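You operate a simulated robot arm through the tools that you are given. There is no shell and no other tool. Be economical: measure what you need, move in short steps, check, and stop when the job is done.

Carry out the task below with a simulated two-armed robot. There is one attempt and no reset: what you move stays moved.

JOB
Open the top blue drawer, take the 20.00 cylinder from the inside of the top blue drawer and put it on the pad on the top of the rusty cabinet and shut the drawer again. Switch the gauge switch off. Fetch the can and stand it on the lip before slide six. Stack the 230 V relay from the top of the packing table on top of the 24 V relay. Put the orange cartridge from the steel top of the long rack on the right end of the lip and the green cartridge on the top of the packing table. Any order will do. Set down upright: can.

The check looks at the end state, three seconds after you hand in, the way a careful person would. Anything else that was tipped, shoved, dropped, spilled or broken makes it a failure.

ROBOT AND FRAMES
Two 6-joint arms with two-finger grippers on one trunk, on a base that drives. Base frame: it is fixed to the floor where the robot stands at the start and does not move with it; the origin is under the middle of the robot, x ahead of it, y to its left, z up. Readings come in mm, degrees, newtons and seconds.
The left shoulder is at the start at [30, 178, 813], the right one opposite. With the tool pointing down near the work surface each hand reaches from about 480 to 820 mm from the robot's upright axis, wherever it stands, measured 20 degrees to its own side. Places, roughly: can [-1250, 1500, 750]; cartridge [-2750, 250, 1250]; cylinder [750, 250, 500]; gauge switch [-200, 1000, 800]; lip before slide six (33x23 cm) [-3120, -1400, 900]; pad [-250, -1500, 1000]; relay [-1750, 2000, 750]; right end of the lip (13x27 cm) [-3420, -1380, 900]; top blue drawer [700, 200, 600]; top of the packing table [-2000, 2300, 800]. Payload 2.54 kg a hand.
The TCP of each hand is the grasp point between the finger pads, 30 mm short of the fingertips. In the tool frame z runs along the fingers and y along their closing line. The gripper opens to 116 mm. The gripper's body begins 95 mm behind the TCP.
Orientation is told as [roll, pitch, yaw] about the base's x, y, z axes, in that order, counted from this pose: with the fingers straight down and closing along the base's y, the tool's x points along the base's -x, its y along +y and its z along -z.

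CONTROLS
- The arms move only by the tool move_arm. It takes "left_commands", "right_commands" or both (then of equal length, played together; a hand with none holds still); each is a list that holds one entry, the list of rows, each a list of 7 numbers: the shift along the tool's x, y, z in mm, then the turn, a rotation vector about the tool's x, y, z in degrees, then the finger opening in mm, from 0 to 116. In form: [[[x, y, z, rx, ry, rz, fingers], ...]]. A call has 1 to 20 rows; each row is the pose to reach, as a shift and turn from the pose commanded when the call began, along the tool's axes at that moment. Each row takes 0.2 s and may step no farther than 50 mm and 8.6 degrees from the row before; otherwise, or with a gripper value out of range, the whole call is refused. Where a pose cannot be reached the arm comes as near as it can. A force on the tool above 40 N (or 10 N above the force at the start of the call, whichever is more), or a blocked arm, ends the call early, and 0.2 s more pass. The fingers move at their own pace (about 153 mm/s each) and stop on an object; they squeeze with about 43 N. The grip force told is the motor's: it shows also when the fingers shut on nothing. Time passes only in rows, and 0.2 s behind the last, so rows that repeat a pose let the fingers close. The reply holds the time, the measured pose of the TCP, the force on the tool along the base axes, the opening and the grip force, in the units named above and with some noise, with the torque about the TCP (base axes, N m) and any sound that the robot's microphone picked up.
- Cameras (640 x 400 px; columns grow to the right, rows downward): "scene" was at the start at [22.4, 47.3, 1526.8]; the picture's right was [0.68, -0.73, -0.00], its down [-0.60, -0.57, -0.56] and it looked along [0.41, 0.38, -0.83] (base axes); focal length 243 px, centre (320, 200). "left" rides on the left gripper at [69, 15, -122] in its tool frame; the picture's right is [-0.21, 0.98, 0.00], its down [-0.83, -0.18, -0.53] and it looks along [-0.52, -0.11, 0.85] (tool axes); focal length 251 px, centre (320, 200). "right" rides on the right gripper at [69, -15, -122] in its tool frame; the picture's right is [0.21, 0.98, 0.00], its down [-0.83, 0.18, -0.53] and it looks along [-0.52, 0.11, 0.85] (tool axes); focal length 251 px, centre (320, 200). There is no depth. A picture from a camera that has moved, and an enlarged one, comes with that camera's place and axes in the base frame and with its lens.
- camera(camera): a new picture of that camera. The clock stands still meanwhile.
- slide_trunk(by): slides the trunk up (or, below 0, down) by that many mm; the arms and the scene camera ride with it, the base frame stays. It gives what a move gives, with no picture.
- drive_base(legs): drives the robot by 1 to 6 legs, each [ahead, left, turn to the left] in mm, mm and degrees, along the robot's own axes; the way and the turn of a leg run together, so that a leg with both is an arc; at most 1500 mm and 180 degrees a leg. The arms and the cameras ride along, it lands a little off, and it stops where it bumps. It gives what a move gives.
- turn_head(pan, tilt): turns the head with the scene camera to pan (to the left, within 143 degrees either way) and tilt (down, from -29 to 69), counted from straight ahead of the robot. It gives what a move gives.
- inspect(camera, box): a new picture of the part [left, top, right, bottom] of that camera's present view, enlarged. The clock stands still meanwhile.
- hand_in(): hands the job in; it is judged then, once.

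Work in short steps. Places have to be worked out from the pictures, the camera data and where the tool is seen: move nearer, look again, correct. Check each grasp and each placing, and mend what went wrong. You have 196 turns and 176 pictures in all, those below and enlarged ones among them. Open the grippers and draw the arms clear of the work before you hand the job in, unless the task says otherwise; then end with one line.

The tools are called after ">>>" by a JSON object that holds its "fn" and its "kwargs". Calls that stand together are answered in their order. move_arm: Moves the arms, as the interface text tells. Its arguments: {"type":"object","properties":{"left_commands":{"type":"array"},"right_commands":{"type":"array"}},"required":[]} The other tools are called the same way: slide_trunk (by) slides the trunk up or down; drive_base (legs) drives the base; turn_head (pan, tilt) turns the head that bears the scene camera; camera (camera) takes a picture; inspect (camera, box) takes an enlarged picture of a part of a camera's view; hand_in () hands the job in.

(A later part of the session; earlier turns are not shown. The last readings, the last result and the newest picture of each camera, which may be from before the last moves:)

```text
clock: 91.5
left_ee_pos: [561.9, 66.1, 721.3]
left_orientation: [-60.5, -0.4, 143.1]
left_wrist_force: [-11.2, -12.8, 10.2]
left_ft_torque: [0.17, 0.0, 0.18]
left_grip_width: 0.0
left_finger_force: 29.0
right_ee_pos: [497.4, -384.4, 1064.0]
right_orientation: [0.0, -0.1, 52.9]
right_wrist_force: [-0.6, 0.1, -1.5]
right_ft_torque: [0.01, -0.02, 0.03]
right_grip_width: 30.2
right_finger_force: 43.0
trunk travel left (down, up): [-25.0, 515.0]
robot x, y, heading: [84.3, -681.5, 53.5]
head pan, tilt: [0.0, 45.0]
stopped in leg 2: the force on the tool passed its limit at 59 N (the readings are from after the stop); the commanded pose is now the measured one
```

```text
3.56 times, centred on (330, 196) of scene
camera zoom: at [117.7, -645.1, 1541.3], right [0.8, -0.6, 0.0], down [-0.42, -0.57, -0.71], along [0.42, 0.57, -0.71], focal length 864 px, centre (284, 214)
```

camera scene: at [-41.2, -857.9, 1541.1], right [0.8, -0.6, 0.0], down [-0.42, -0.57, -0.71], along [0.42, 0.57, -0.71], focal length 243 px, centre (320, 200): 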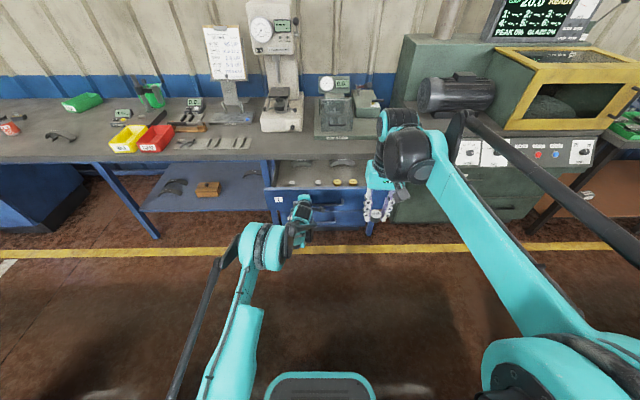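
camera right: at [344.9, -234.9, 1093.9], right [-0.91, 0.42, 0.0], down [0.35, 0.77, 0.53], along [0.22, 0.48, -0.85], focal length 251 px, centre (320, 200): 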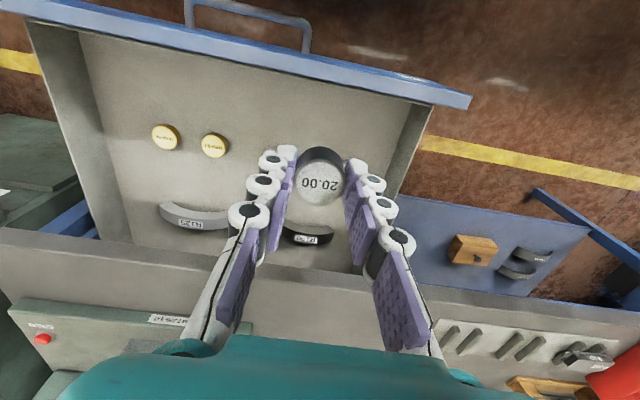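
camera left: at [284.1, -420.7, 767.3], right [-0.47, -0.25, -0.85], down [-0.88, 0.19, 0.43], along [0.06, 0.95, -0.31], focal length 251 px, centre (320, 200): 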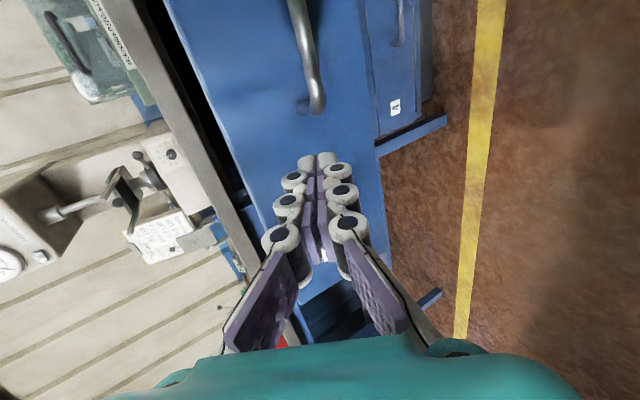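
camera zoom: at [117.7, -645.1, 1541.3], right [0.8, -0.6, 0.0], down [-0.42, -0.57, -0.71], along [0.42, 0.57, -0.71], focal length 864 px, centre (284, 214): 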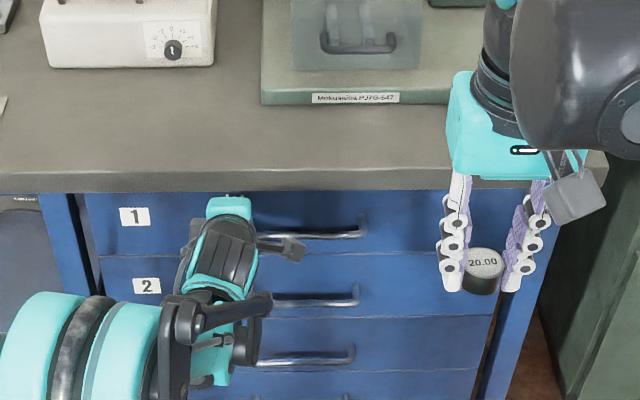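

The drawer resisted at 59 N and sits flush: shut. I back away from it.

>>> {"fn": "drive_base", "kwargs": {"legs": [[-250, 0, 0]]}}

>>> {"fn": "move_arm", "kwargs": {"left_commands": [[[0, -25, -15, 0, 0, 8.5, 0], [0, -50, -30, 0, 0, 17, 0], [0, -75, -45, 0, 0, 25.5, 0], [0, -100, -60, 0, 0, 34, 0], [0, -110, -70, 0, 0, 42.5, 0], [0, -120, -80, 0, 0, 51, 0], [0, -130, -90, 0, 0, 59.5, 0], [0, -140, -100, 0, 0, 68, 0], [0, -150, -110, 0, 0, 76.5, 0], [0, -160, -120, 0, 0, 85, 0], [0, -170, -130, 0, 0, 90, 0]]]}}

>>> {"fn": "inspect", "kwargs": {"camera": "scene", "box": [200, 130, 440, 280]}}

```text
clock: 93.3
left_ee_pos: [414.6, -129.6, 720.8]
left_orientation: [-60.3, -0.4, 143.3]
left_wrist_force: [-0.5, -0.8, 0.3]
left_ft_torque: [-0.04, 0.0, 0.02]
left_grip_width: 0.0
left_finger_force: 28.3
right_ee_pos: [350.0, -579.4, 1063.7]
right_orientation: [0.0, -0.1, 53.0]
right_wrist_force: [-0.4, 0.9, -1.3]
right_ft_torque: [0.02, -0.03, 0.01]
right_grip_width: 30.5
right_finger_force: 43.3
trunk travel left (down, up): [-25.0, 515.0]
robot x, y, heading: [-58.0, -880.3, 53.6]
head pan, tilt: [0.0, 45.0]
```

```text
clock: 95.7
left_ee_pos: [399.1, -154.3, 931.6]
left_orientation: [1.0, -60.3, 52.3]
left_wrist_force: [-0.3, -1.0, -0.1]
left_ft_torque: [0.01, 0.0, -0.02]
left_grip_width: 0.0
left_finger_force: 28.7
right_ee_pos: [351.4, -578.6, 1062.9]
right_orientation: [0.0, -0.1, 53.0]
right_wrist_force: [0.7, -1.2, -0.8]
right_ft_torque: [0.02, 0.01, -0.03]
right_grip_width: 30.4
right_finger_force: 42.8
trunk travel left (down, up): [-25.0, 515.0]
robot x, y, heading: [-56.7, -880.8, 53.5]
head pan, tilt: [0.0, 45.0]
```

```text
2.67 times, centred on (320, 205) of scene
camera zoom: at [-27.3, -839.7, 1541.2], right [0.8, -0.6, 0.0], down [-0.42, -0.57, -0.71], along [0.42, 0.57, -0.71], focal length 648 px, centre (320, 187)
```

zoom: 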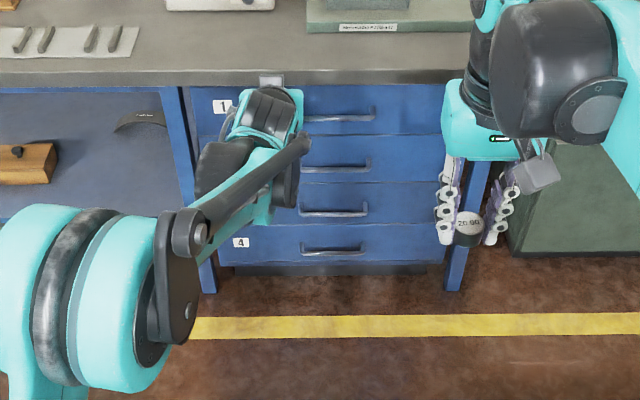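

Drawer is shut. I fold the left hand back to the fingers-down travel pose and raise the trunk for the cabinet.

>>> {"fn": "move_arm", "kwargs": {"left_commands": [[[11, 0, -40, 0, 6, 0, 0], [22, 0, -80, 0, 12, 0, 20], [33, 0, -120, 0, 18, 0, 40], [44, 0, -160, 0, 24, 0, 60], [55, 0, -200, 0, 30, 0, 80], [66, 0, -240, 0, 36, 0, 80], [77, 0, -280, 0, 42, 0, 80], [88, 0, -320, 0, 48, 0, 80], [99, 0, -360, 0, 54, 0, 80], [110, 0, -400, 0, 60, 0, 80]]]}}

>>> {"fn": "slide_trunk", "kwargs": {"by": 200}}

```text
clock: 97.9
left_ee_pos: [157.4, -475.7, 1033.5]
left_orientation: [0.3, -0.2, 53.3]
left_wrist_force: [-0.5, 0.4, 0.0]
left_ft_torque: [0.04, -0.02, 0.01]
left_grip_width: 80.2
left_finger_force: 0.2
right_ee_pos: [351.2, -578.8, 1064.0]
right_orientation: [0.0, -0.1, 53.0]
right_wrist_force: [-0.1, -0.4, -0.7]
right_ft_torque: [0.0, -0.05, 0.0]
right_grip_width: 30.1
right_finger_force: 43.2
trunk travel left (down, up): [-25.0, 515.0]
robot x, y, heading: [-57.8, -880.2, 53.3]
head pan, tilt: [0.0, 45.0]
```

```text
clock: 100.1
left_ee_pos: [158.0, -474.6, 1232.7]
left_orientation: [0.4, -0.2, 53.3]
left_wrist_force: [0.0, 0.2, 0.5]
left_ft_torque: [0.01, 0.01, 0.04]
left_grip_width: 80.0
left_finger_force: 0.1
right_ee_pos: [351.5, -578.0, 1263.6]
right_orientation: [-0.1, -0.1, 53.0]
right_wrist_force: [0.1, 0.2, -1.2]
right_ft_torque: [0.02, -0.04, 0.01]
right_grip_width: 30.4
right_finger_force: 43.4
trunk travel left (down, up): [-225.0, 315.0]
robot x, y, heading: [-56.5, -878.8, 53.2]
head pan, tilt: [0.0, 45.0]
```

I drive toward the aisle middle and turn around to face the rusty cabinet.

>>> {"fn": "drive_base", "kwargs": {"legs": [[150, -340, 0], [0, 0, 180]]}}

>>> {"fn": "camera", "kwargs": {"camera": "scene"}}

```text
clock: 109.9
left_ee_pos: [111.6, -1380.1, 1232.1]
left_orientation: [0.4, -0.3, -123.9]
left_wrist_force: [1.3, 0.5, -0.5]
left_ft_torque: [-0.01, 0.0, 0.03]
left_grip_width: 80.2
left_finger_force: 0.0
right_ee_pos: [-85.6, -1285.6, 1262.5]
right_orientation: [0.0, -0.1, -124.2]
right_wrist_force: [-0.1, 0.5, -0.4]
right_ft_torque: [0.01, 0.05, 0.01]
right_grip_width: 30.6
right_finger_force: 43.3
trunk travel left (down, up): [-225.0, 315.0]
robot x, y, heading: [311.4, -967.3, -123.6]
head pan, tilt: [0.0, 45.0]
```

```text
117 pictures are left
camera scene: at [280.3, -1009.6, 1741.2], right [-0.83, 0.56, 0.0], down [0.39, 0.59, -0.71], along [-0.39, -0.59, -0.71], focal length 243 px, centre (320, 200)
```

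scene: 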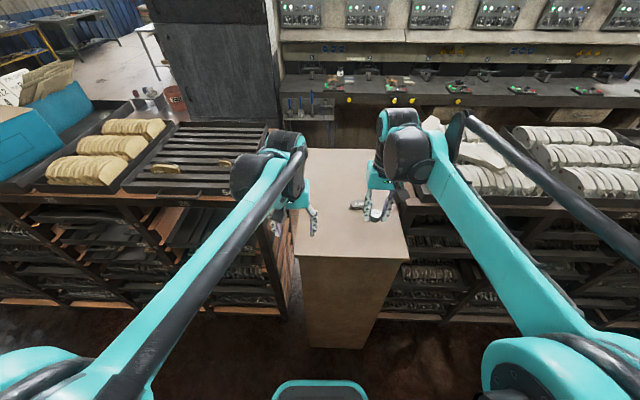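

I can see the rusty cabinet. I zoom in on its top for the pad.

>>> {"fn": "inspect", "kwargs": {"camera": "scene", "box": [280, 140, 420, 260]}}

>>> {"fn": "camera", "kwargs": {"camera": "right"}}

```text
3.33 times, centred on (350, 200) of scene
camera zoom: at [280.3, -1009.6, 1741.2], right [-0.83, 0.56, 0.0], down [0.39, 0.59, -0.71], along [-0.39, -0.59, -0.71], focal length 810 px, centre (220, 200)
```

zoom: 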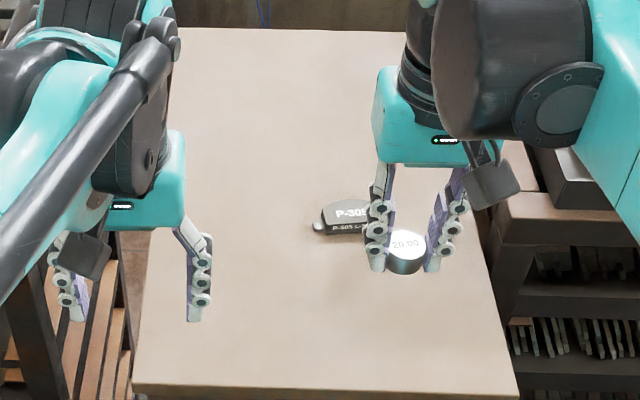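

```text
115 pictures are left
camera right: at [-59.6, -1220.8, 1385.5], right [0.93, -0.37, 0.0], down [-0.31, -0.78, 0.53], along [-0.2, -0.5, -0.85], focal length 251 px, centre (320, 200)
```

right: 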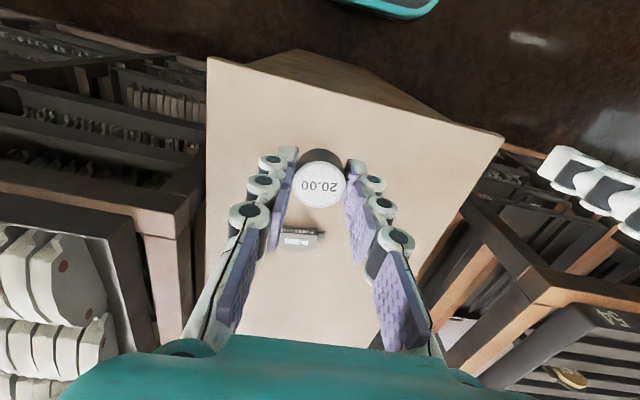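

The "pad" is the P-305 brake pad, partly hidden by the hand. I draw the right hand back for a clear view.

>>> {"fn": "move_arm", "kwargs": {"right_commands": [[[40, 0, 0, 0, 0, 0, 15], [80, 0, 0, 0, 0, 0, 15], [100, 0, 0, 0, 0, 0, 15]]]}}

>>> {"fn": "inspect", "kwargs": {"camera": "right", "box": [200, 180, 420, 340]}}

>>> {"fn": "inspect", "kwargs": {"camera": "scene", "box": [320, 160, 420, 222]}}

```text
clock: 110.7
left_ee_pos: [112.3, -1378.9, 1233.7]
left_orientation: [0.4, -0.3, -123.9]
left_wrist_force: [1.7, 0.5, -0.1]
left_ft_torque: [-0.01, 0.01, 0.0]
left_grip_width: 80.2
left_finger_force: 0.0
right_ee_pos: [-28.8, -1204.0, 1262.7]
right_orientation: [0.0, 0.0, -124.2]
right_wrist_force: [0.0, -0.2, -1.1]
right_ft_torque: [0.01, 0.01, -0.01]
right_grip_width: 30.2
right_finger_force: 43.1
trunk travel left (down, up): [-225.0, 315.0]
robot x, y, heading: [312.1, -964.9, -123.6]
head pan, tilt: [0.0, 45.0]
```

```text
2.50 times, centred on (310, 260) of right
camera zoom: at [-2.2, -1138.0, 1385.4], right [0.93, -0.37, 0.0], down [-0.31, -0.78, 0.54], along [-0.2, -0.5, -0.84], focal length 629 px, centre (345, 50)
```

zoom: 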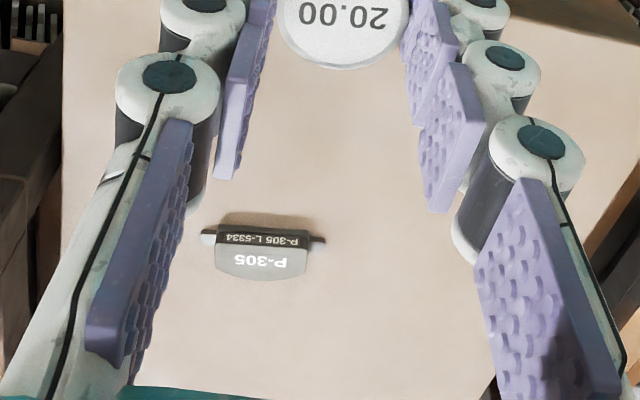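

```text
6.40 times, centred on (370, 191) of scene
camera zoom: at [280.7, -1008.8, 1741.2], right [-0.83, 0.56, 0.0], down [0.39, 0.59, -0.71], along [-0.39, -0.59, -0.71], focal length 1556 px, centre (0, 258)
```

zoom: 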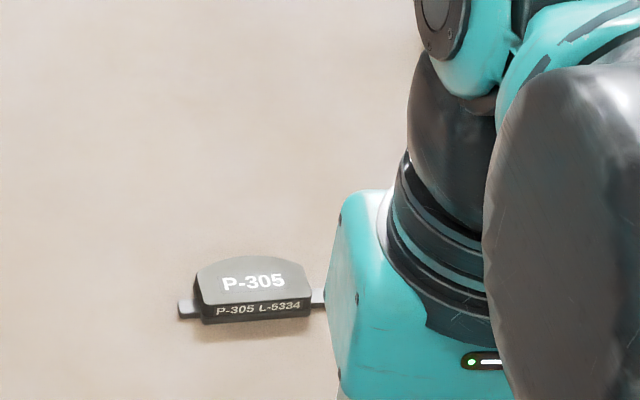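

Pad top triangulated at about [-188,-1452,1095]. I move the cylinder above it, stopping ~40 mm high.

>>> {"fn": "move_arm", "kwargs": {"right_commands": [[[-45, 1, 0, 0, 0, 0, 15], [-90, 2, 0, 0, 0, 0, 15], [-135, 3, 0, 0, 0, 0, 15], [-180, 5, 20, 0, 0, 0, 15], [-220, 6, 40, 0, 0, 0, 15], [-260, 7, 60, 0, 0, 0, 15], [-294, 8, 80, 0, 0, 0, 15]]]}}

>>> {"fn": "camera", "kwargs": {"camera": "right"}}

>>> {"fn": "inspect", "kwargs": {"camera": "scene", "box": [320, 150, 420, 212]}}

```text
clock: 112.3
left_ee_pos: [111.3, -1381.8, 1232.8]
left_orientation: [0.4, -0.2, -124.0]
left_wrist_force: [-0.5, -0.6, 0.6]
left_ft_torque: [-0.04, -0.01, 0.01]
left_grip_width: 80.1
left_finger_force: 0.0
right_ee_pos: [-190.3, -1452.8, 1184.2]
right_orientation: [0.0, 0.0, -124.2]
right_wrist_force: [-0.1, 0.3, -2.1]
right_ft_torque: [0.03, 0.0, 0.02]
right_grip_width: 30.4
right_finger_force: 42.8
trunk travel left (down, up): [-225.0, 315.0]
robot x, y, heading: [309.6, -968.1, -123.7]
head pan, tilt: [0.0, 45.0]
```

```text
112 pictures are left
camera right: at [-163.8, -1388.7, 1306.1], right [0.93, -0.37, 0.0], down [-0.31, -0.79, 0.53], along [-0.2, -0.5, -0.85], focal length 251 px, centre (320, 200)
```

right: 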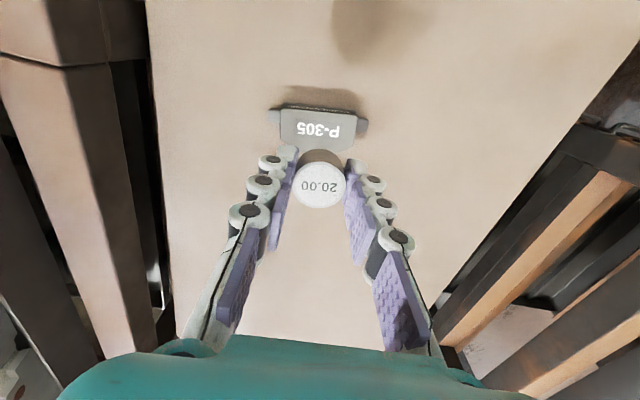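

```text
6.40 times, centred on (370, 181) of scene
camera zoom: at [279.0, -1011.4, 1741.1], right [-0.83, 0.56, 0.0], down [0.39, 0.59, -0.71], along [-0.39, -0.59, -0.71], focal length 1556 px, centre (0, 322)
```

zoom: 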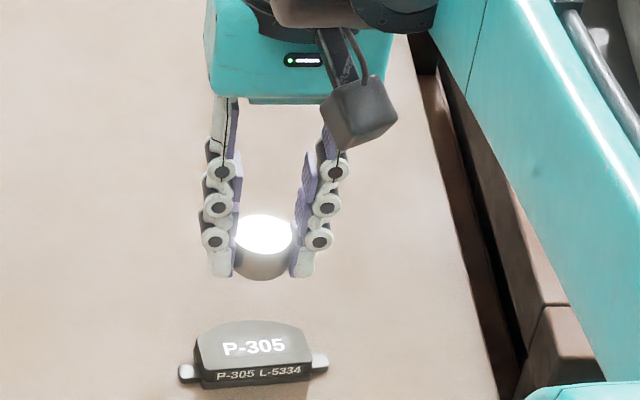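

The cylinder is ~9 mm too far forward of the pad centre. I correct and descend close to the pad.

>>> {"fn": "move_arm", "kwargs": {"right_commands": [[[9, -1, 15, 0, 0, 0, 15], [9, -1, 30, 0, 0, 0, 15], [9, -1, 42, 0, 0, 0, 15]]]}}

>>> {"fn": "inspect", "kwargs": {"camera": "right", "box": [220, 80, 420, 240]}}

>>> {"fn": "inspect", "kwargs": {"camera": "scene", "box": [320, 160, 420, 222]}}

```text
clock: 113.1
left_ee_pos: [111.4, -1381.3, 1234.3]
left_orientation: [0.5, -0.3, -123.9]
left_wrist_force: [0.1, 0.0, 0.8]
left_ft_torque: [-0.01, 0.01, 0.0]
left_grip_width: 79.9
left_finger_force: 0.1
right_ee_pos: [-184.3, -1444.9, 1141.1]
right_orientation: [0.0, 0.0, -124.2]
right_wrist_force: [0.1, 0.2, -0.9]
right_ft_torque: [0.0, -0.01, 0.01]
right_grip_width: 30.5
right_finger_force: 43.0
trunk travel left (down, up): [-225.0, 315.0]
robot x, y, heading: [308.4, -964.2, -123.7]
head pan, tilt: [0.0, 45.0]
```

```text
2.50 times, centred on (320, 160) of right
camera zoom: at [-158.5, -1379.2, 1263.0], right [0.93, -0.37, 0.0], down [-0.31, -0.79, 0.53], along [-0.2, -0.5, -0.85], focal length 629 px, centre (320, 300)
```

zoom: 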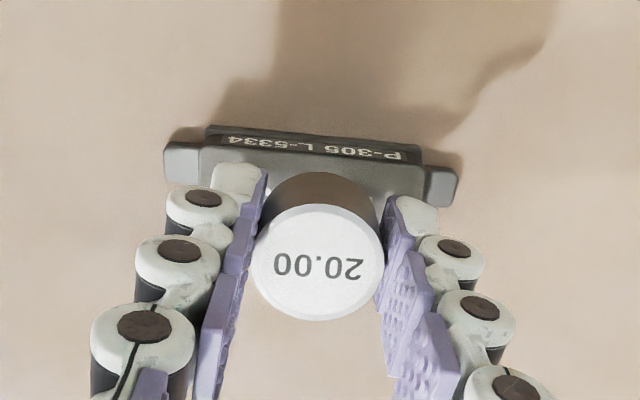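

```text
6.40 times, centred on (370, 191) of scene
camera zoom: at [280.0, -1009.7, 1741.2], right [-0.83, 0.56, 0.0], down [0.39, 0.59, -0.71], along [-0.39, -0.59, -0.71], focal length 1556 px, centre (0, 258)
```

zoom: 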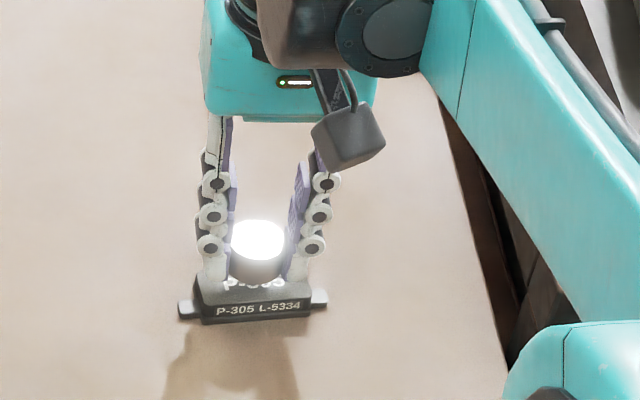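

Alignment looks right. I descend in small steps to contact.

>>> {"fn": "move_arm", "kwargs": {"right_commands": [[[0, 0, 5, 0, 0, 0, 15], [0, 0, 9, 0, 0, 0, 15], [0, 0, 9, 0, 0, 0, 15]]]}}

>>> {"fn": "inspect", "kwargs": {"camera": "scene", "box": [340, 180, 390, 211]}}

```text
clock: 113.9
left_ee_pos: [112.4, -1380.6, 1232.8]
left_orientation: [0.3, -0.3, -123.8]
left_wrist_force: [0.0, 0.4, 0.6]
left_ft_torque: [0.03, 0.02, -0.04]
left_grip_width: 80.0
left_finger_force: 0.0
right_ee_pos: [-185.1, -1444.6, 1132.6]
right_orientation: [0.1, -0.1, -124.2]
right_wrist_force: [-0.2, 0.0, -0.8]
right_ft_torque: [0.0, -0.02, 0.02]
right_grip_width: 30.4
right_finger_force: 43.1
trunk travel left (down, up): [-225.0, 315.0]
robot x, y, heading: [305.0, -966.4, -123.6]
head pan, tilt: [0.0, 45.0]
```

```text
12.80 times, centred on (365, 196) of scene
camera zoom: at [280.2, -1009.6, 1741.2], right [-0.83, 0.56, 0.0], down [0.39, 0.59, -0.71], along [-0.39, -0.59, -0.71], focal length 3111 px, centre (-256, 258)
```

zoom: 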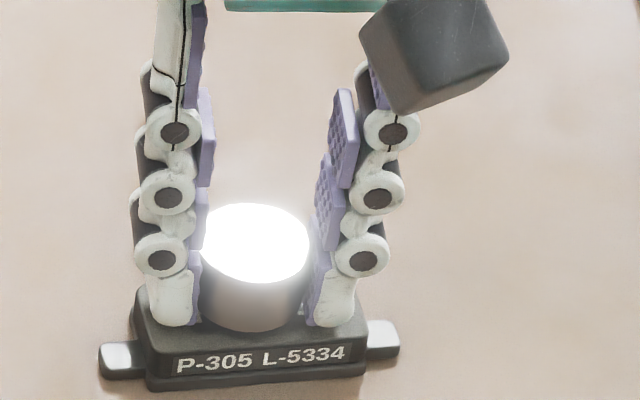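

Very near contact and centred. I go down a few millimetres more, feeling for force.

>>> {"fn": "move_arm", "kwargs": {"right_commands": [[[0, 0, 2, 0, 0, 0, 15], [0, 0, 3, 0, 0, 0, 15]]]}}

```text
clock: 114.5
left_ee_pos: [111.5, -1380.5, 1234.1]
left_orientation: [0.4, -0.4, -123.9]
left_wrist_force: [0.1, -0.4, 0.3]
left_ft_torque: [-0.02, -0.03, -0.02]
left_grip_width: 80.2
left_finger_force: 0.1
right_ee_pos: [-184.1, -1443.6, 1129.4]
right_orientation: [0.0, -0.1, -124.2]
right_wrist_force: [-0.4, 0.7, -1.1]
right_ft_torque: [0.0, 0.02, -0.02]
right_grip_width: 30.5
right_finger_force: 43.1
trunk travel left (down, up): [-225.0, 315.0]
robot x, y, heading: [308.7, -963.3, -123.9]
head pan, tilt: [0.0, 45.0]
```

No contact yet; two millimetres at a time further.

>>> {"fn": "move_arm", "kwargs": {"right_commands": [[[0, 0, 1, 0, 0, 0, 15], [0, 0, 2, 0, 0, 0, 15]]]}}

>>> {"fn": "move_arm", "kwargs": {"right_commands": [[[0, 0, 1, 0, 0, 0, 15], [0, 0, 2, 0, 0, 0, 15]]]}}

>>> {"fn": "inspect", "kwargs": {"camera": "scene", "box": [340, 180, 390, 211]}}

```text
clock: 115.1
left_ee_pos: [112.3, -1379.8, 1232.4]
left_orientation: [0.4, -0.4, -123.8]
left_wrist_force: [0.8, 0.4, 0.6]
left_ft_torque: [-0.02, -0.02, -0.03]
left_grip_width: 79.9
left_finger_force: 0.0
right_ee_pos: [-183.6, -1444.6, 1126.9]
right_orientation: [0.0, -0.2, -124.3]
right_wrist_force: [-0.6, -0.4, -0.4]
right_ft_torque: [-0.01, -0.01, 0.02]
right_grip_width: 30.4
right_finger_force: 42.8
trunk travel left (down, up): [-225.0, 315.0]
robot x, y, heading: [311.2, -964.1, -123.7]
head pan, tilt: [0.0, 45.0]
```

```text
clock: 115.7
left_ee_pos: [111.0, -1380.2, 1233.9]
left_orientation: [0.4, -0.3, -123.9]
left_wrist_force: [0.2, 0.2, 0.5]
left_ft_torque: [-0.01, 0.0, -0.01]
left_grip_width: 80.1
left_finger_force: 0.1
right_ee_pos: [-184.6, -1443.8, 1125.7]
right_orientation: [0.0, -0.1, -124.2]
right_wrist_force: [-0.9, -0.8, 2.8]
right_ft_torque: [-0.04, 0.0, 0.01]
right_grip_width: 30.8
right_finger_force: 43.4
trunk travel left (down, up): [-225.0, 315.0]
robot x, y, heading: [305.0, -964.7, -124.0]
head pan, tilt: [0.0, 45.0]
```

```text
12.80 times, centred on (365, 196) of scene
camera zoom: at [280.4, -1009.4, 1741.2], right [-0.83, 0.56, 0.0], down [0.39, 0.59, -0.71], along [-0.39, -0.59, -0.71], focal length 3111 px, centre (-256, 258)
```

zoom: 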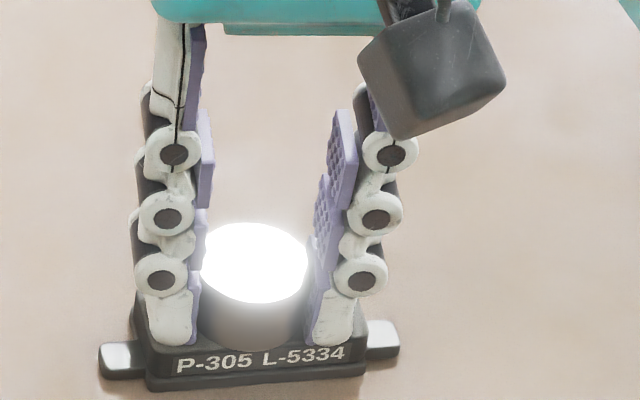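

Contact (2.8 N). The cylinder is slightly near the pad's front edge; I lift 3 mm, shift 3 mm forward and set down again.

>>> {"fn": "move_arm", "kwargs": {"right_commands": [[[0, 0, -3, 0, 0, 0, 15], [-3, 0, -3, 0, 0, 0, 15], [-3, 0, -1, 0, 0, 0, 15], [-3, 0, 0.5, 0, 0, 0, 15]]]}}

>>> {"fn": "inspect", "kwargs": {"camera": "scene", "box": [340, 180, 390, 211]}}

```text
clock: 116.7
left_ee_pos: [112.7, -1379.7, 1234.8]
left_orientation: [0.4, -0.3, -123.9]
left_wrist_force: [0.5, -0.6, 0.0]
left_ft_torque: [0.02, -0.01, 0.0]
left_grip_width: 80.0
left_finger_force: 0.0
right_ee_pos: [-185.6, -1444.7, 1125.6]
right_orientation: [0.0, -0.2, -124.2]
right_wrist_force: [-3.1, -3.8, 13.2]
right_ft_torque: [-0.13, 0.05, -0.02]
right_grip_width: 30.2
right_finger_force: 42.9
trunk travel left (down, up): [-225.0, 315.0]
robot x, y, heading: [311.9, -961.5, -123.6]
head pan, tilt: [0.0, 45.0]
```

```text
12.80 times, centred on (365, 196) of scene
camera zoom: at [280.9, -1009.1, 1741.4], right [-0.83, 0.56, 0.0], down [0.39, 0.59, -0.71], along [-0.39, -0.59, -0.71], focal length 3111 px, centre (-256, 258)
```

zoom: 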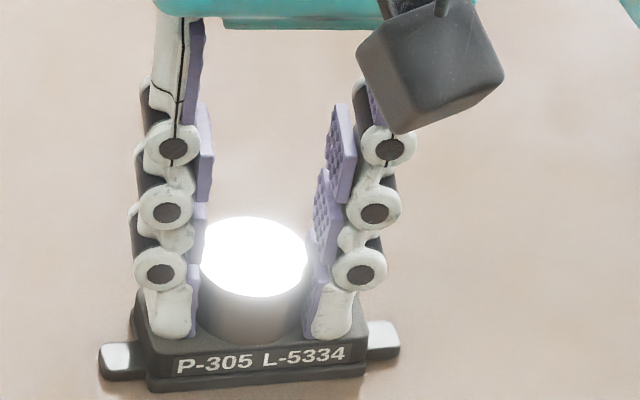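

It's seated and better centred. I relax slightly, open gently, then lift.

>>> {"fn": "move_arm", "kwargs": {"right_commands": [[[0, 0, -0.7, 0, 0, 0, 28], [0, 0, -0.7, 0, 0, 0, 36], [0, 0, -0.7, 0, 0, 0, 44], [0, 0, -0.7, 0, 0, 0, 44], [0, 0, -20, 0, 0, 0, 44], [0, 0, -60, 0, 0, 0, 44], [0, 0, -100, 0, 0, 0, 44], [30, 0, -120, 0, 0, 0, 60], [70, 0, -130, 0, 0, 0, 60], [110, 0, -130, 0, 0, 0, 60]]]}}

>>> {"fn": "inspect", "kwargs": {"camera": "scene", "box": [320, 160, 420, 222]}}

>>> {"fn": "camera", "kwargs": {"camera": "right"}}

```text
clock: 118.9
left_ee_pos: [113.9, -1377.3, 1234.2]
left_orientation: [0.3, -0.4, -123.9]
left_wrist_force: [0.8, 0.3, 0.3]
left_ft_torque: [-0.07, 0.03, -0.01]
left_grip_width: 79.9
left_finger_force: 0.1
right_ee_pos: [-123.1, -1353.4, 1258.2]
right_orientation: [0.1, -0.2, -124.2]
right_wrist_force: [-0.4, 0.9, -0.4]
right_ft_torque: [-0.03, 0.02, -0.02]
right_grip_width: 59.7
right_finger_force: 0.0
trunk travel left (down, up): [-225.0, 315.0]
robot x, y, heading: [309.1, -967.4, -123.6]
head pan, tilt: [0.0, 45.0]
```

```text
6.40 times, centred on (370, 191) of scene
camera zoom: at [282.0, -1007.2, 1741.3], right [-0.83, 0.56, 0.0], down [0.39, 0.59, -0.71], along [-0.39, -0.59, -0.71], focal length 1556 px, centre (0, 258)
```

zoom: 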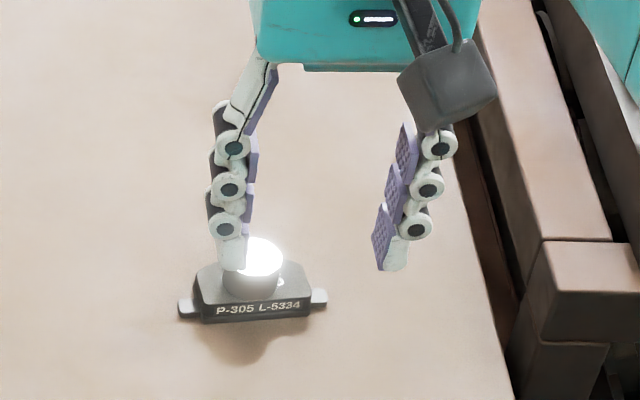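

```text
104 pictures are left
camera right: at [-96.1, -1287.3, 1381.5], right [0.93, -0.37, 0.0], down [-0.31, -0.78, 0.54], along [-0.2, -0.5, -0.84], focal length 251 px, centre (320, 200)
```

right: 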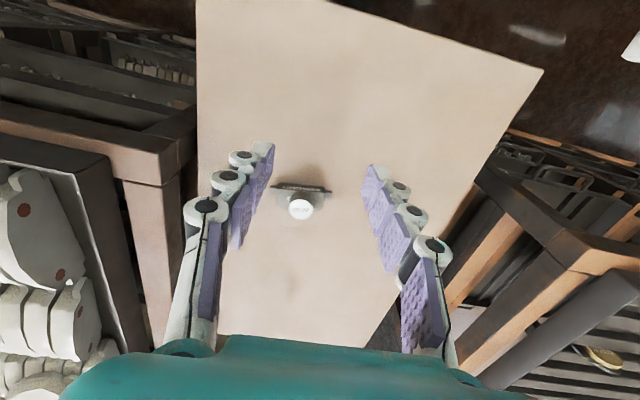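

The cylinder stands on the pad. Next: the gauge switch. I retract the right hand, turn to face the bench and drive left along the aisle.

>>> {"fn": "move_arm", "kwargs": {"right_commands": [[[40, 0, 0, 0, 0, 0, 80], [80, 0, 0, 0, 0, 0, 80], [110, 0, 0, 0, 0, 0, 80]]]}}

>>> {"fn": "drive_base", "kwargs": {"legs": [[-100, 0, 0], [0, 0, 176.6], [100, 1430, 0]]}}

>>> {"fn": "camera", "kwargs": {"camera": "scene"}}

```text
clock: 119.7
left_ee_pos: [113.1, -1378.8, 1233.0]
left_orientation: [0.4, -0.3, -123.9]
left_wrist_force: [0.0, 0.5, 0.5]
left_ft_torque: [-0.03, 0.01, 0.0]
left_grip_width: 79.9
left_finger_force: 0.1
right_ee_pos: [-61.3, -1261.8, 1256.1]
right_orientation: [0.0, -0.1, -124.1]
right_wrist_force: [-0.2, 0.8, -0.7]
right_ft_torque: [-0.02, 0.01, 0.05]
right_grip_width: 79.8
right_finger_force: 0.1
trunk travel left (down, up): [-225.0, 315.0]
robot x, y, heading: [308.8, -962.7, -123.9]
head pan, tilt: [0.0, 45.0]
```

```text
clock: 134.8
left_ee_pos: [-525.1, 418.1, 1233.7]
left_orientation: [0.4, -0.3, 54.3]
left_wrist_force: [-0.2, 0.5, 0.1]
left_ft_torque: [0.01, 0.01, 0.02]
left_grip_width: 80.0
left_finger_force: 0.0
right_ee_pos: [-353.6, 296.5, 1255.1]
right_orientation: [-0.2, -0.1, 53.9]
right_wrist_force: [0.2, 0.3, 0.4]
right_ft_torque: [-0.01, -0.03, 0.0]
right_grip_width: 79.8
right_finger_force: 0.0
trunk travel left (down, up): [-225.0, 315.0]
robot x, y, heading: [-735.2, 9.0, 54.4]
head pan, tilt: [0.0, 45.0]
```

```text
103 pictures are left
camera scene: at [-704.9, 51.4, 1741.2], right [0.81, -0.58, 0.0], down [-0.41, -0.58, -0.71], along [0.41, 0.57, -0.71], focal length 243 px, centre (320, 200)
```

scene: 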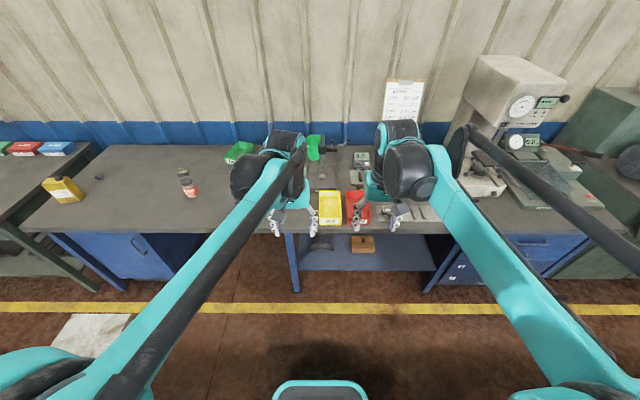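

I zoom in on the bench area behind the hands to find the gauge.

>>> {"fn": "inspect", "kwargs": {"camera": "scene", "box": [270, 120, 450, 240]}}

>>> {"fn": "camera", "kwargs": {"camera": "left"}}

```text
3.33 times, centred on (360, 180) of scene
camera zoom: at [-704.9, 51.4, 1741.2], right [0.81, -0.58, 0.0], down [-0.41, -0.58, -0.71], along [0.41, 0.57, -0.71], focal length 810 px, centre (187, 267)
```

zoom: 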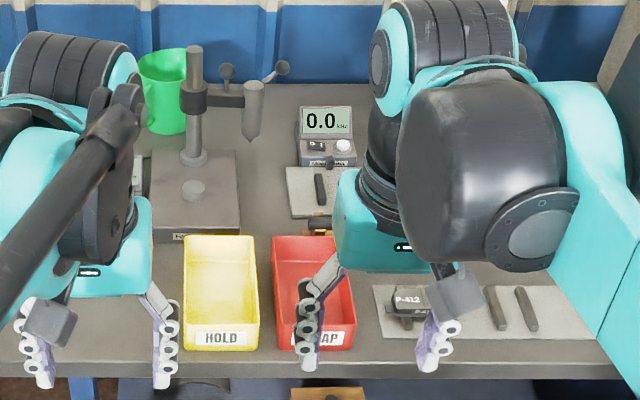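

```text
101 pictures are left
camera left: at [-577.1, 372.2, 1355.7], right [-0.67, 0.74, 0.01], down [0.63, 0.56, 0.54], along [0.4, 0.36, -0.84], focal length 251 px, centre (320, 200)
```

left: 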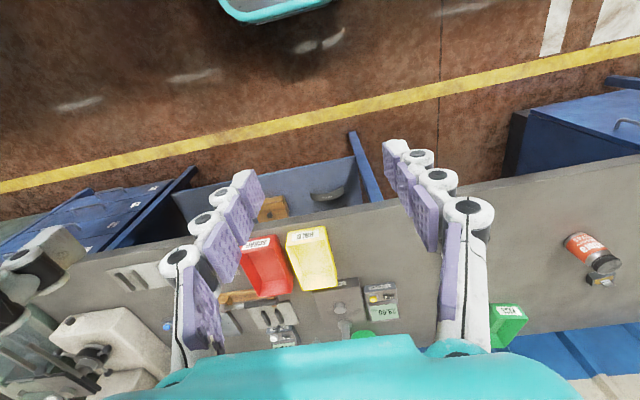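

The 28.00 gauge is seen in the left camera near [-151,1044]. I zoom there.

>>> {"fn": "inspect", "kwargs": {"camera": "left", "box": [330, 270, 430, 332]}}

>>> {"fn": "inspect", "kwargs": {"camera": "scene", "box": [20, 130, 220, 255]}}

```text
6.40 times, centred on (380, 301) of left
camera zoom: at [-577.1, 372.2, 1355.7], right [-0.67, 0.74, 0.01], down [0.63, 0.56, 0.54], along [0.4, 0.36, -0.84], focal length 1609 px, centre (-64, -446)
```

zoom: 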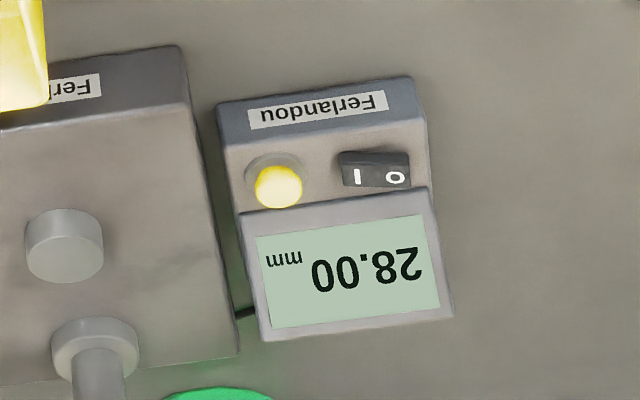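

```text
3.20 times, centred on (120, 192) of scene
camera zoom: at [-704.9, 51.4, 1741.2], right [0.81, -0.58, 0.0], down [-0.41, -0.58, -0.71], along [0.41, 0.57, -0.71], focal length 778 px, centre (960, 224)
```

zoom: 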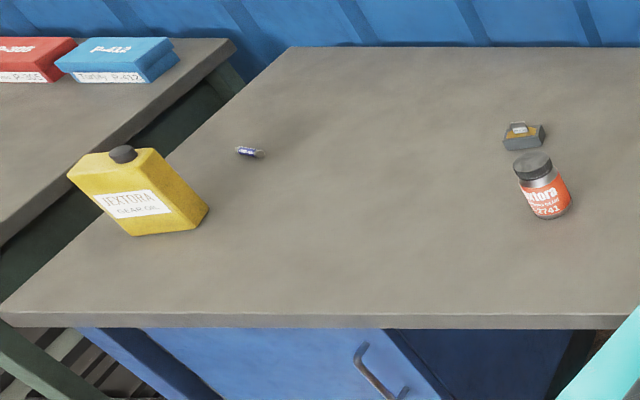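

The rocker switch is on (28.00 lit); the O side must be pressed — it's at about [-200,1025,835]. The yellow gear-oil container is the can. I lower the trunk and drive up to the bench.

>>> {"fn": "drive_base", "kwargs": {"legs": [[430, 0, -1.3]]}}

>>> {"fn": "slide_trunk", "kwargs": {"by": -150}}

>>> {"fn": "camera", "kwargs": {"camera": "left"}}

```text
clock: 137.4
left_ee_pos: [-267.9, 755.6, 1233.3]
left_orientation: [0.4, -0.3, 53.1]
left_wrist_force: [0.2, -0.1, -0.3]
left_ft_torque: [0.05, 0.01, -0.01]
left_grip_width: 80.0
left_finger_force: 0.0
right_ee_pos: [-98.8, 631.5, 1255.6]
right_orientation: [0.1, 0.0, 52.9]
right_wrist_force: [0.3, 0.5, 0.6]
right_ft_torque: [-0.04, 0.0, 0.0]
right_grip_width: 80.2
right_finger_force: 0.0
trunk travel left (down, up): [-225.0, 315.0]
robot x, y, heading: [-484.1, 354.6, 53.5]
head pan, tilt: [0.0, 45.0]
```

```text
clock: 139.2
left_ee_pos: [-267.6, 754.6, 1083.9]
left_orientation: [0.4, -0.4, 53.1]
left_wrist_force: [0.1, 0.4, 0.7]
left_ft_torque: [-0.02, 0.0, 0.02]
left_grip_width: 80.2
left_finger_force: 0.0
right_ee_pos: [-100.2, 630.2, 1105.2]
right_orientation: [-0.1, -0.1, 52.7]
right_wrist_force: [0.4, -0.5, -0.6]
right_ft_torque: [-0.04, -0.03, 0.03]
right_grip_width: 80.2
right_finger_force: 0.2
trunk travel left (down, up): [-75.0, 465.0]
robot x, y, heading: [-484.7, 353.1, 53.2]
head pan, tilt: [0.0, 45.0]
```

```text
98 pictures are left
camera left: at [-320.7, 709.0, 1206.0], right [-0.65, 0.76, 0.01], down [0.64, 0.55, 0.54], along [0.4, 0.36, -0.84], focal length 251 px, centre (320, 200)
```

left: 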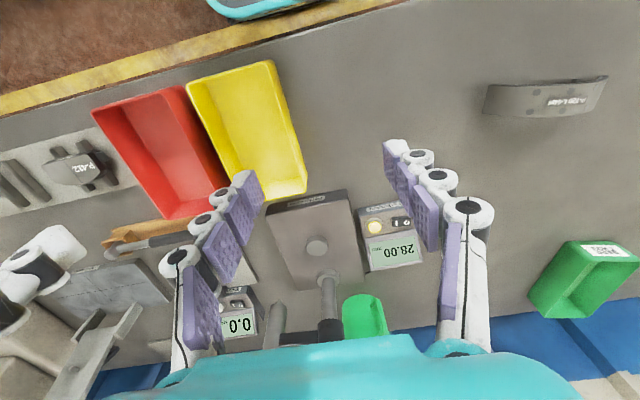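

Triangulation from both views gives the switch O side at about [-213,1003,854]. I close the left fingers and move above it.

>>> {"fn": "move_arm", "kwargs": {"left_commands": [[[-30, 15, 0, 0, 0, 0, 60], [-60, 30, 0, 0, 0, 0, 40], [-90, 45, 0, 0, 0, 0, 20], [-125, 60, 0, 0, 0, 0, 0], [-160, 75, 20, 0, 0, 0, 0], [-190, 90, 50, 0, 0, 0, 0], [-215, 105, 80, 0, 0, 0, 0], [-231, 109, 110, 0, 0, 0, 0]]]}}

>>> {"fn": "camera", "kwargs": {"camera": "left"}}

```text
clock: 141.0
left_ee_pos: [-215.9, 1006.8, 975.5]
left_orientation: [0.3, -0.2, 53.2]
left_wrist_force: [-0.1, 0.3, -0.1]
left_ft_torque: [-0.01, 0.04, -0.05]
left_grip_width: 0.2
left_finger_force: 28.6
right_ee_pos: [-99.5, 629.6, 1106.0]
right_orientation: [0.0, 0.0, 52.8]
right_wrist_force: [0.0, -1.1, 0.0]
right_ft_torque: [-0.01, 0.02, 0.03]
right_grip_width: 80.1
right_finger_force: 0.0
trunk travel left (down, up): [-75.0, 465.0]
robot x, y, heading: [-486.1, 350.9, 53.2]
head pan, tilt: [0.0, 45.0]
```

```text
97 pictures are left
camera left: at [-269.4, 960.0, 1097.9], right [-0.65, 0.76, 0.01], down [0.64, 0.55, 0.54], along [0.4, 0.35, -0.84], focal length 251 px, centre (320, 200)
```

left: 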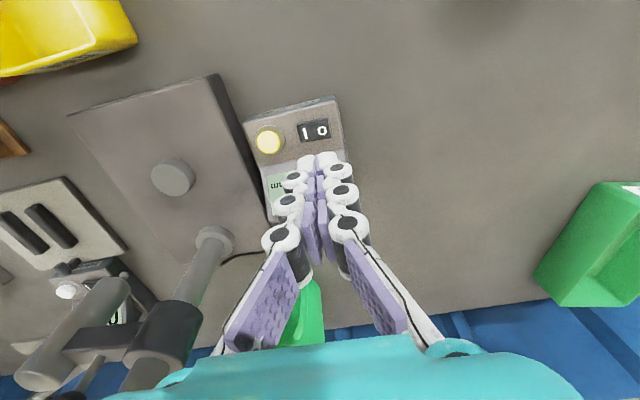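

The switch O side refines to about [-212,1009,848]. I descend to just above it.

>>> {"fn": "move_arm", "kwargs": {"left_commands": [[[-3, 2, 30, 0, 0, 0, 0], [-3, 2, 60, 0, 0, 0, 0], [-3, 2, 82, 0, 0, 0, 0]]]}}

>>> {"fn": "inspect", "kwargs": {"camera": "left", "box": [220, 80, 420, 240]}}

>>> {"fn": "inspect", "kwargs": {"camera": "scene", "box": [220, 100, 320, 180]}}

```text
clock: 141.8
left_ee_pos: [-218.3, 1010.0, 893.2]
left_orientation: [0.3, -0.4, 53.1]
left_wrist_force: [-0.4, -0.1, -1.5]
left_ft_torque: [0.01, 0.0, 0.0]
left_grip_width: 0.2
left_finger_force: 28.3
right_ee_pos: [-99.4, 630.3, 1106.3]
right_orientation: [0.0, 0.0, 52.7]
right_wrist_force: [0.6, -0.3, 1.1]
right_ft_torque: [0.0, -0.02, 0.02]
right_grip_width: 80.2
right_finger_force: 0.0
trunk travel left (down, up): [-75.0, 465.0]
robot x, y, heading: [-488.4, 352.1, 53.1]
head pan, tilt: [0.0, 45.0]
```

```text
2.50 times, centred on (320, 160) of left
camera zoom: at [-270.3, 964.8, 1015.4], right [-0.65, 0.76, 0.01], down [0.64, 0.55, 0.54], along [0.4, 0.35, -0.84], focal length 629 px, centre (320, 300)
```

zoom: 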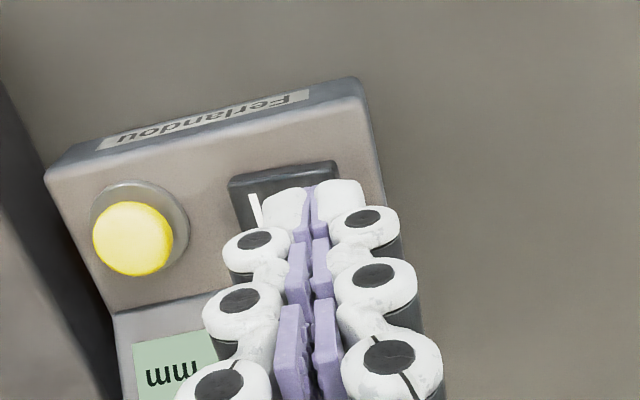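

```text
5.00 times, centred on (270, 140) of scene
camera zoom: at [-454.5, 391.7, 1591.1], right [0.8, -0.6, 0.0], down [-0.42, -0.57, -0.71], along [0.42, 0.57, -0.71], focal length 1215 px, centre (570, 500)
```

zoom: 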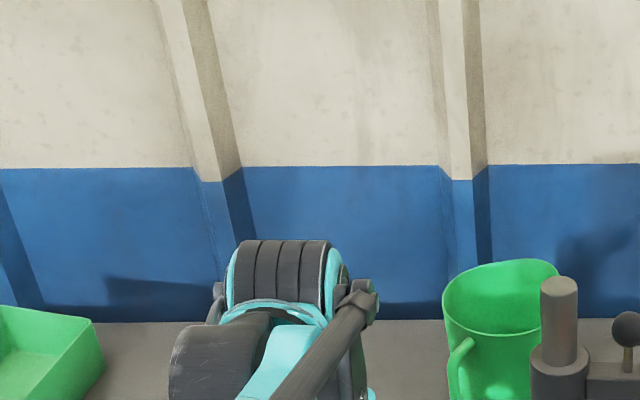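

The fist is over the O half; I shift 3 mm left and press down gradually.

>>> {"fn": "move_arm", "kwargs": {"left_commands": [[[0, 3, 6, 0, 0, 0, 0], [0, 3, 10, 0, 0, 0, 0], [0, 3, 13, 0, 0, 0, 0], [0, 3, 15, 0, 0, 0, 0], [0, 3, 17, 0, 0, 0, 0], [0, 3, 19, 0, 0, 0, 0]]]}}

>>> {"fn": "inspect", "kwargs": {"camera": "left", "box": [220, 80, 420, 240]}}

```text
clock: 143.2
left_ee_pos: [-219.1, 1013.2, 874.4]
left_orientation: [0.5, -0.3, 53.1]
left_wrist_force: [-0.1, -0.2, 0.5]
left_ft_torque: [0.0, 0.01, -0.01]
left_grip_width: 0.0
left_finger_force: 29.1
right_ee_pos: [-99.4, 628.4, 1106.5]
right_orientation: [0.0, -0.1, 52.9]
right_wrist_force: [-0.5, -0.7, 0.4]
right_ft_torque: [0.01, -0.01, -0.02]
right_grip_width: 80.1
right_finger_force: 0.2
trunk travel left (down, up): [-75.0, 465.0]
robot x, y, heading: [-482.9, 352.0, 53.2]
head pan, tilt: [0.0, 45.0]
```

```text
2.50 times, centred on (320, 160) of left
camera zoom: at [-272.5, 966.7, 997.0], right [-0.65, 0.76, 0.01], down [0.64, 0.55, 0.54], along [0.4, 0.36, -0.84], focal length 629 px, centre (320, 300)
```

zoom: 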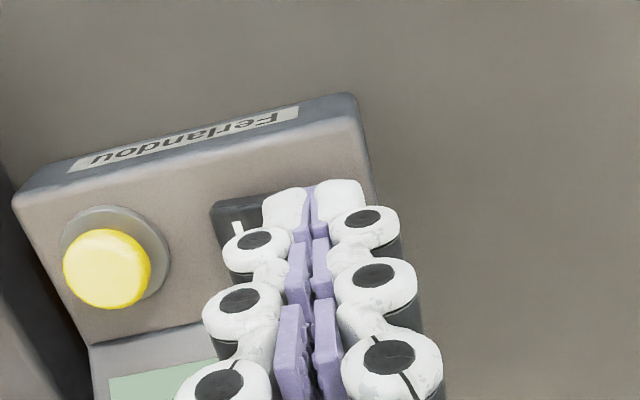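

No contact yet; alignment is still good. I continue downward.

>>> {"fn": "move_arm", "kwargs": {"left_commands": [[[0, 0, 2, 0, 0, 0, 0], [0, 0, 4, 0, 0, 0, 0], [0, 0, 6, 0, 0, 0, 0], [0, 0, 8, 0, 0, 0, 0], [0, 0, 10, 0, 0, 0, 0], [0, 0, 12, 0, 0, 0, 0], [0, 0, 14, 0, 0, 0, 0]]]}}

>>> {"fn": "inspect", "kwargs": {"camera": "left", "box": [220, 80, 420, 240]}}

```text
clock: 144.6
left_ee_pos: [-221.8, 1013.0, 866.1]
left_orientation: [0.6, -0.5, 53.2]
left_wrist_force: [-3.6, -0.4, 21.2]
left_ft_torque: [-0.09, -0.01, -0.05]
left_grip_width: 0.0
left_finger_force: 28.9
right_ee_pos: [-99.9, 627.8, 1106.8]
right_orientation: [0.0, -0.2, 52.8]
right_wrist_force: [1.3, -0.6, 0.6]
right_ft_torque: [0.01, 0.0, 0.04]
right_grip_width: 79.9
right_finger_force: 0.1
trunk travel left (down, up): [-75.0, 465.0]
robot x, y, heading: [-485.9, 353.7, 53.4]
head pan, tilt: [0.0, 45.0]
stopped in row 7 (left hand): the force on the tool passed its limit at 45 N (the readings are from after the stop); the commanded pose is now the measured one
```

```text
2.50 times, centred on (320, 160) of left
camera zoom: at [-273.7, 966.3, 988.8], right [-0.65, 0.76, 0.01], down [0.64, 0.55, 0.54], along [0.4, 0.36, -0.84], focal length 629 px, centre (320, 300)
```

zoom: 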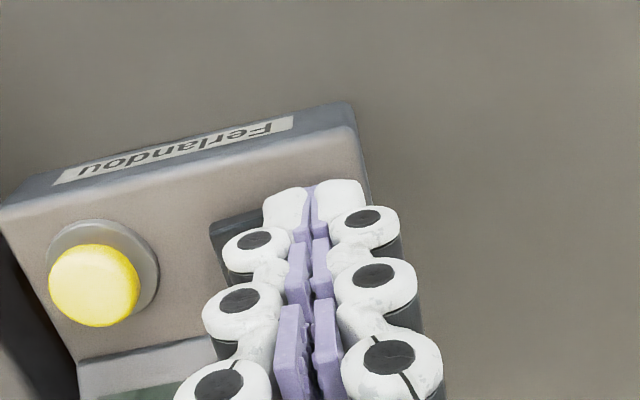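

Contact at 45 N and the display corner looks darker. I raise the hand and check.

>>> {"fn": "move_arm", "kwargs": {"left_commands": [[[0, 0, -15, 0, 0, 0, 0], [0, 0, -50, 0, 0, 0, 0], [0, 0, -95, 0, 0, 0, 0], [25, 0, -135, 0, 0, 0, 0], [55, 0, -160, 0, 0, 0, 20], [90, 0, -180, 0, 0, 0, 40], [130, 0, -190, 0, 0, 0, 60]]]}}

>>> {"fn": "camera", "kwargs": {"camera": "left"}}

```text
clock: 146.2
left_ee_pos: [-297.8, 907.0, 1056.1]
left_orientation: [0.5, -0.5, 53.2]
left_wrist_force: [-0.5, -0.5, -0.1]
left_ft_torque: [0.03, -0.02, -0.03]
left_grip_width: 60.0
left_finger_force: 0.1
right_ee_pos: [-99.6, 628.3, 1105.8]
right_orientation: [0.0, -0.1, 52.8]
right_wrist_force: [-0.4, 0.6, 0.0]
right_ft_torque: [0.07, 0.01, 0.03]
right_grip_width: 80.0
right_finger_force: 0.1
trunk travel left (down, up): [-75.0, 465.0]
robot x, y, heading: [-486.1, 351.8, 53.3]
head pan, tilt: [0.0, 45.0]
```

```text
92 pictures are left
camera left: at [-350.6, 860.6, 1178.2], right [-0.65, 0.76, 0.01], down [0.64, 0.55, 0.54], along [0.4, 0.36, -0.84], focal length 251 px, centre (320, 200)
```

left: 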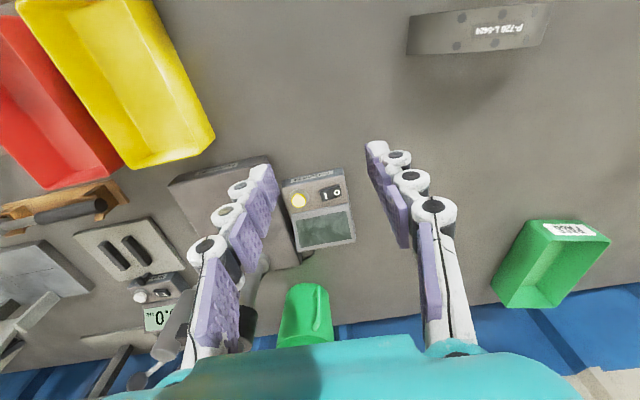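

The gauge is off. Next, the relays on the packing table: I back away and drive left along the aisle.

>>> {"fn": "drive_base", "kwargs": {"legs": [[-420, 0, 0], [0, 1200, 0], [0, 850, 0]]}}

>>> {"fn": "camera", "kwargs": {"camera": "scene"}}

```text
clock: 158.6
left_ee_pos: [-2169.5, 1812.4, 1054.7]
left_orientation: [0.4, -0.5, 52.6]
left_wrist_force: [-0.1, 0.0, 0.0]
left_ft_torque: [-0.02, -0.04, 0.0]
left_grip_width: 60.0
left_finger_force: 0.1
right_ee_pos: [-1976.2, 1532.2, 1105.4]
right_orientation: [-0.2, -0.1, 52.3]
right_wrist_force: [0.1, 0.2, 0.1]
right_ft_torque: [-0.01, -0.01, 0.02]
right_grip_width: 80.0
right_finger_force: 0.1
trunk travel left (down, up): [-75.0, 465.0]
robot x, y, heading: [-2365.9, 1256.5, 52.7]
head pan, tilt: [0.0, 45.0]
```

```text
91 pictures are left
camera scene: at [-2334.5, 1296.4, 1591.2], right [0.79, -0.61, 0.0], down [-0.43, -0.56, -0.71], along [0.43, 0.56, -0.71], focal length 243 px, centre (320, 200)
```

scene: 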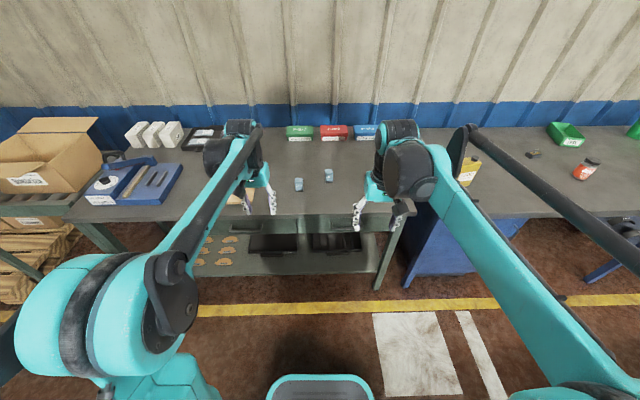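

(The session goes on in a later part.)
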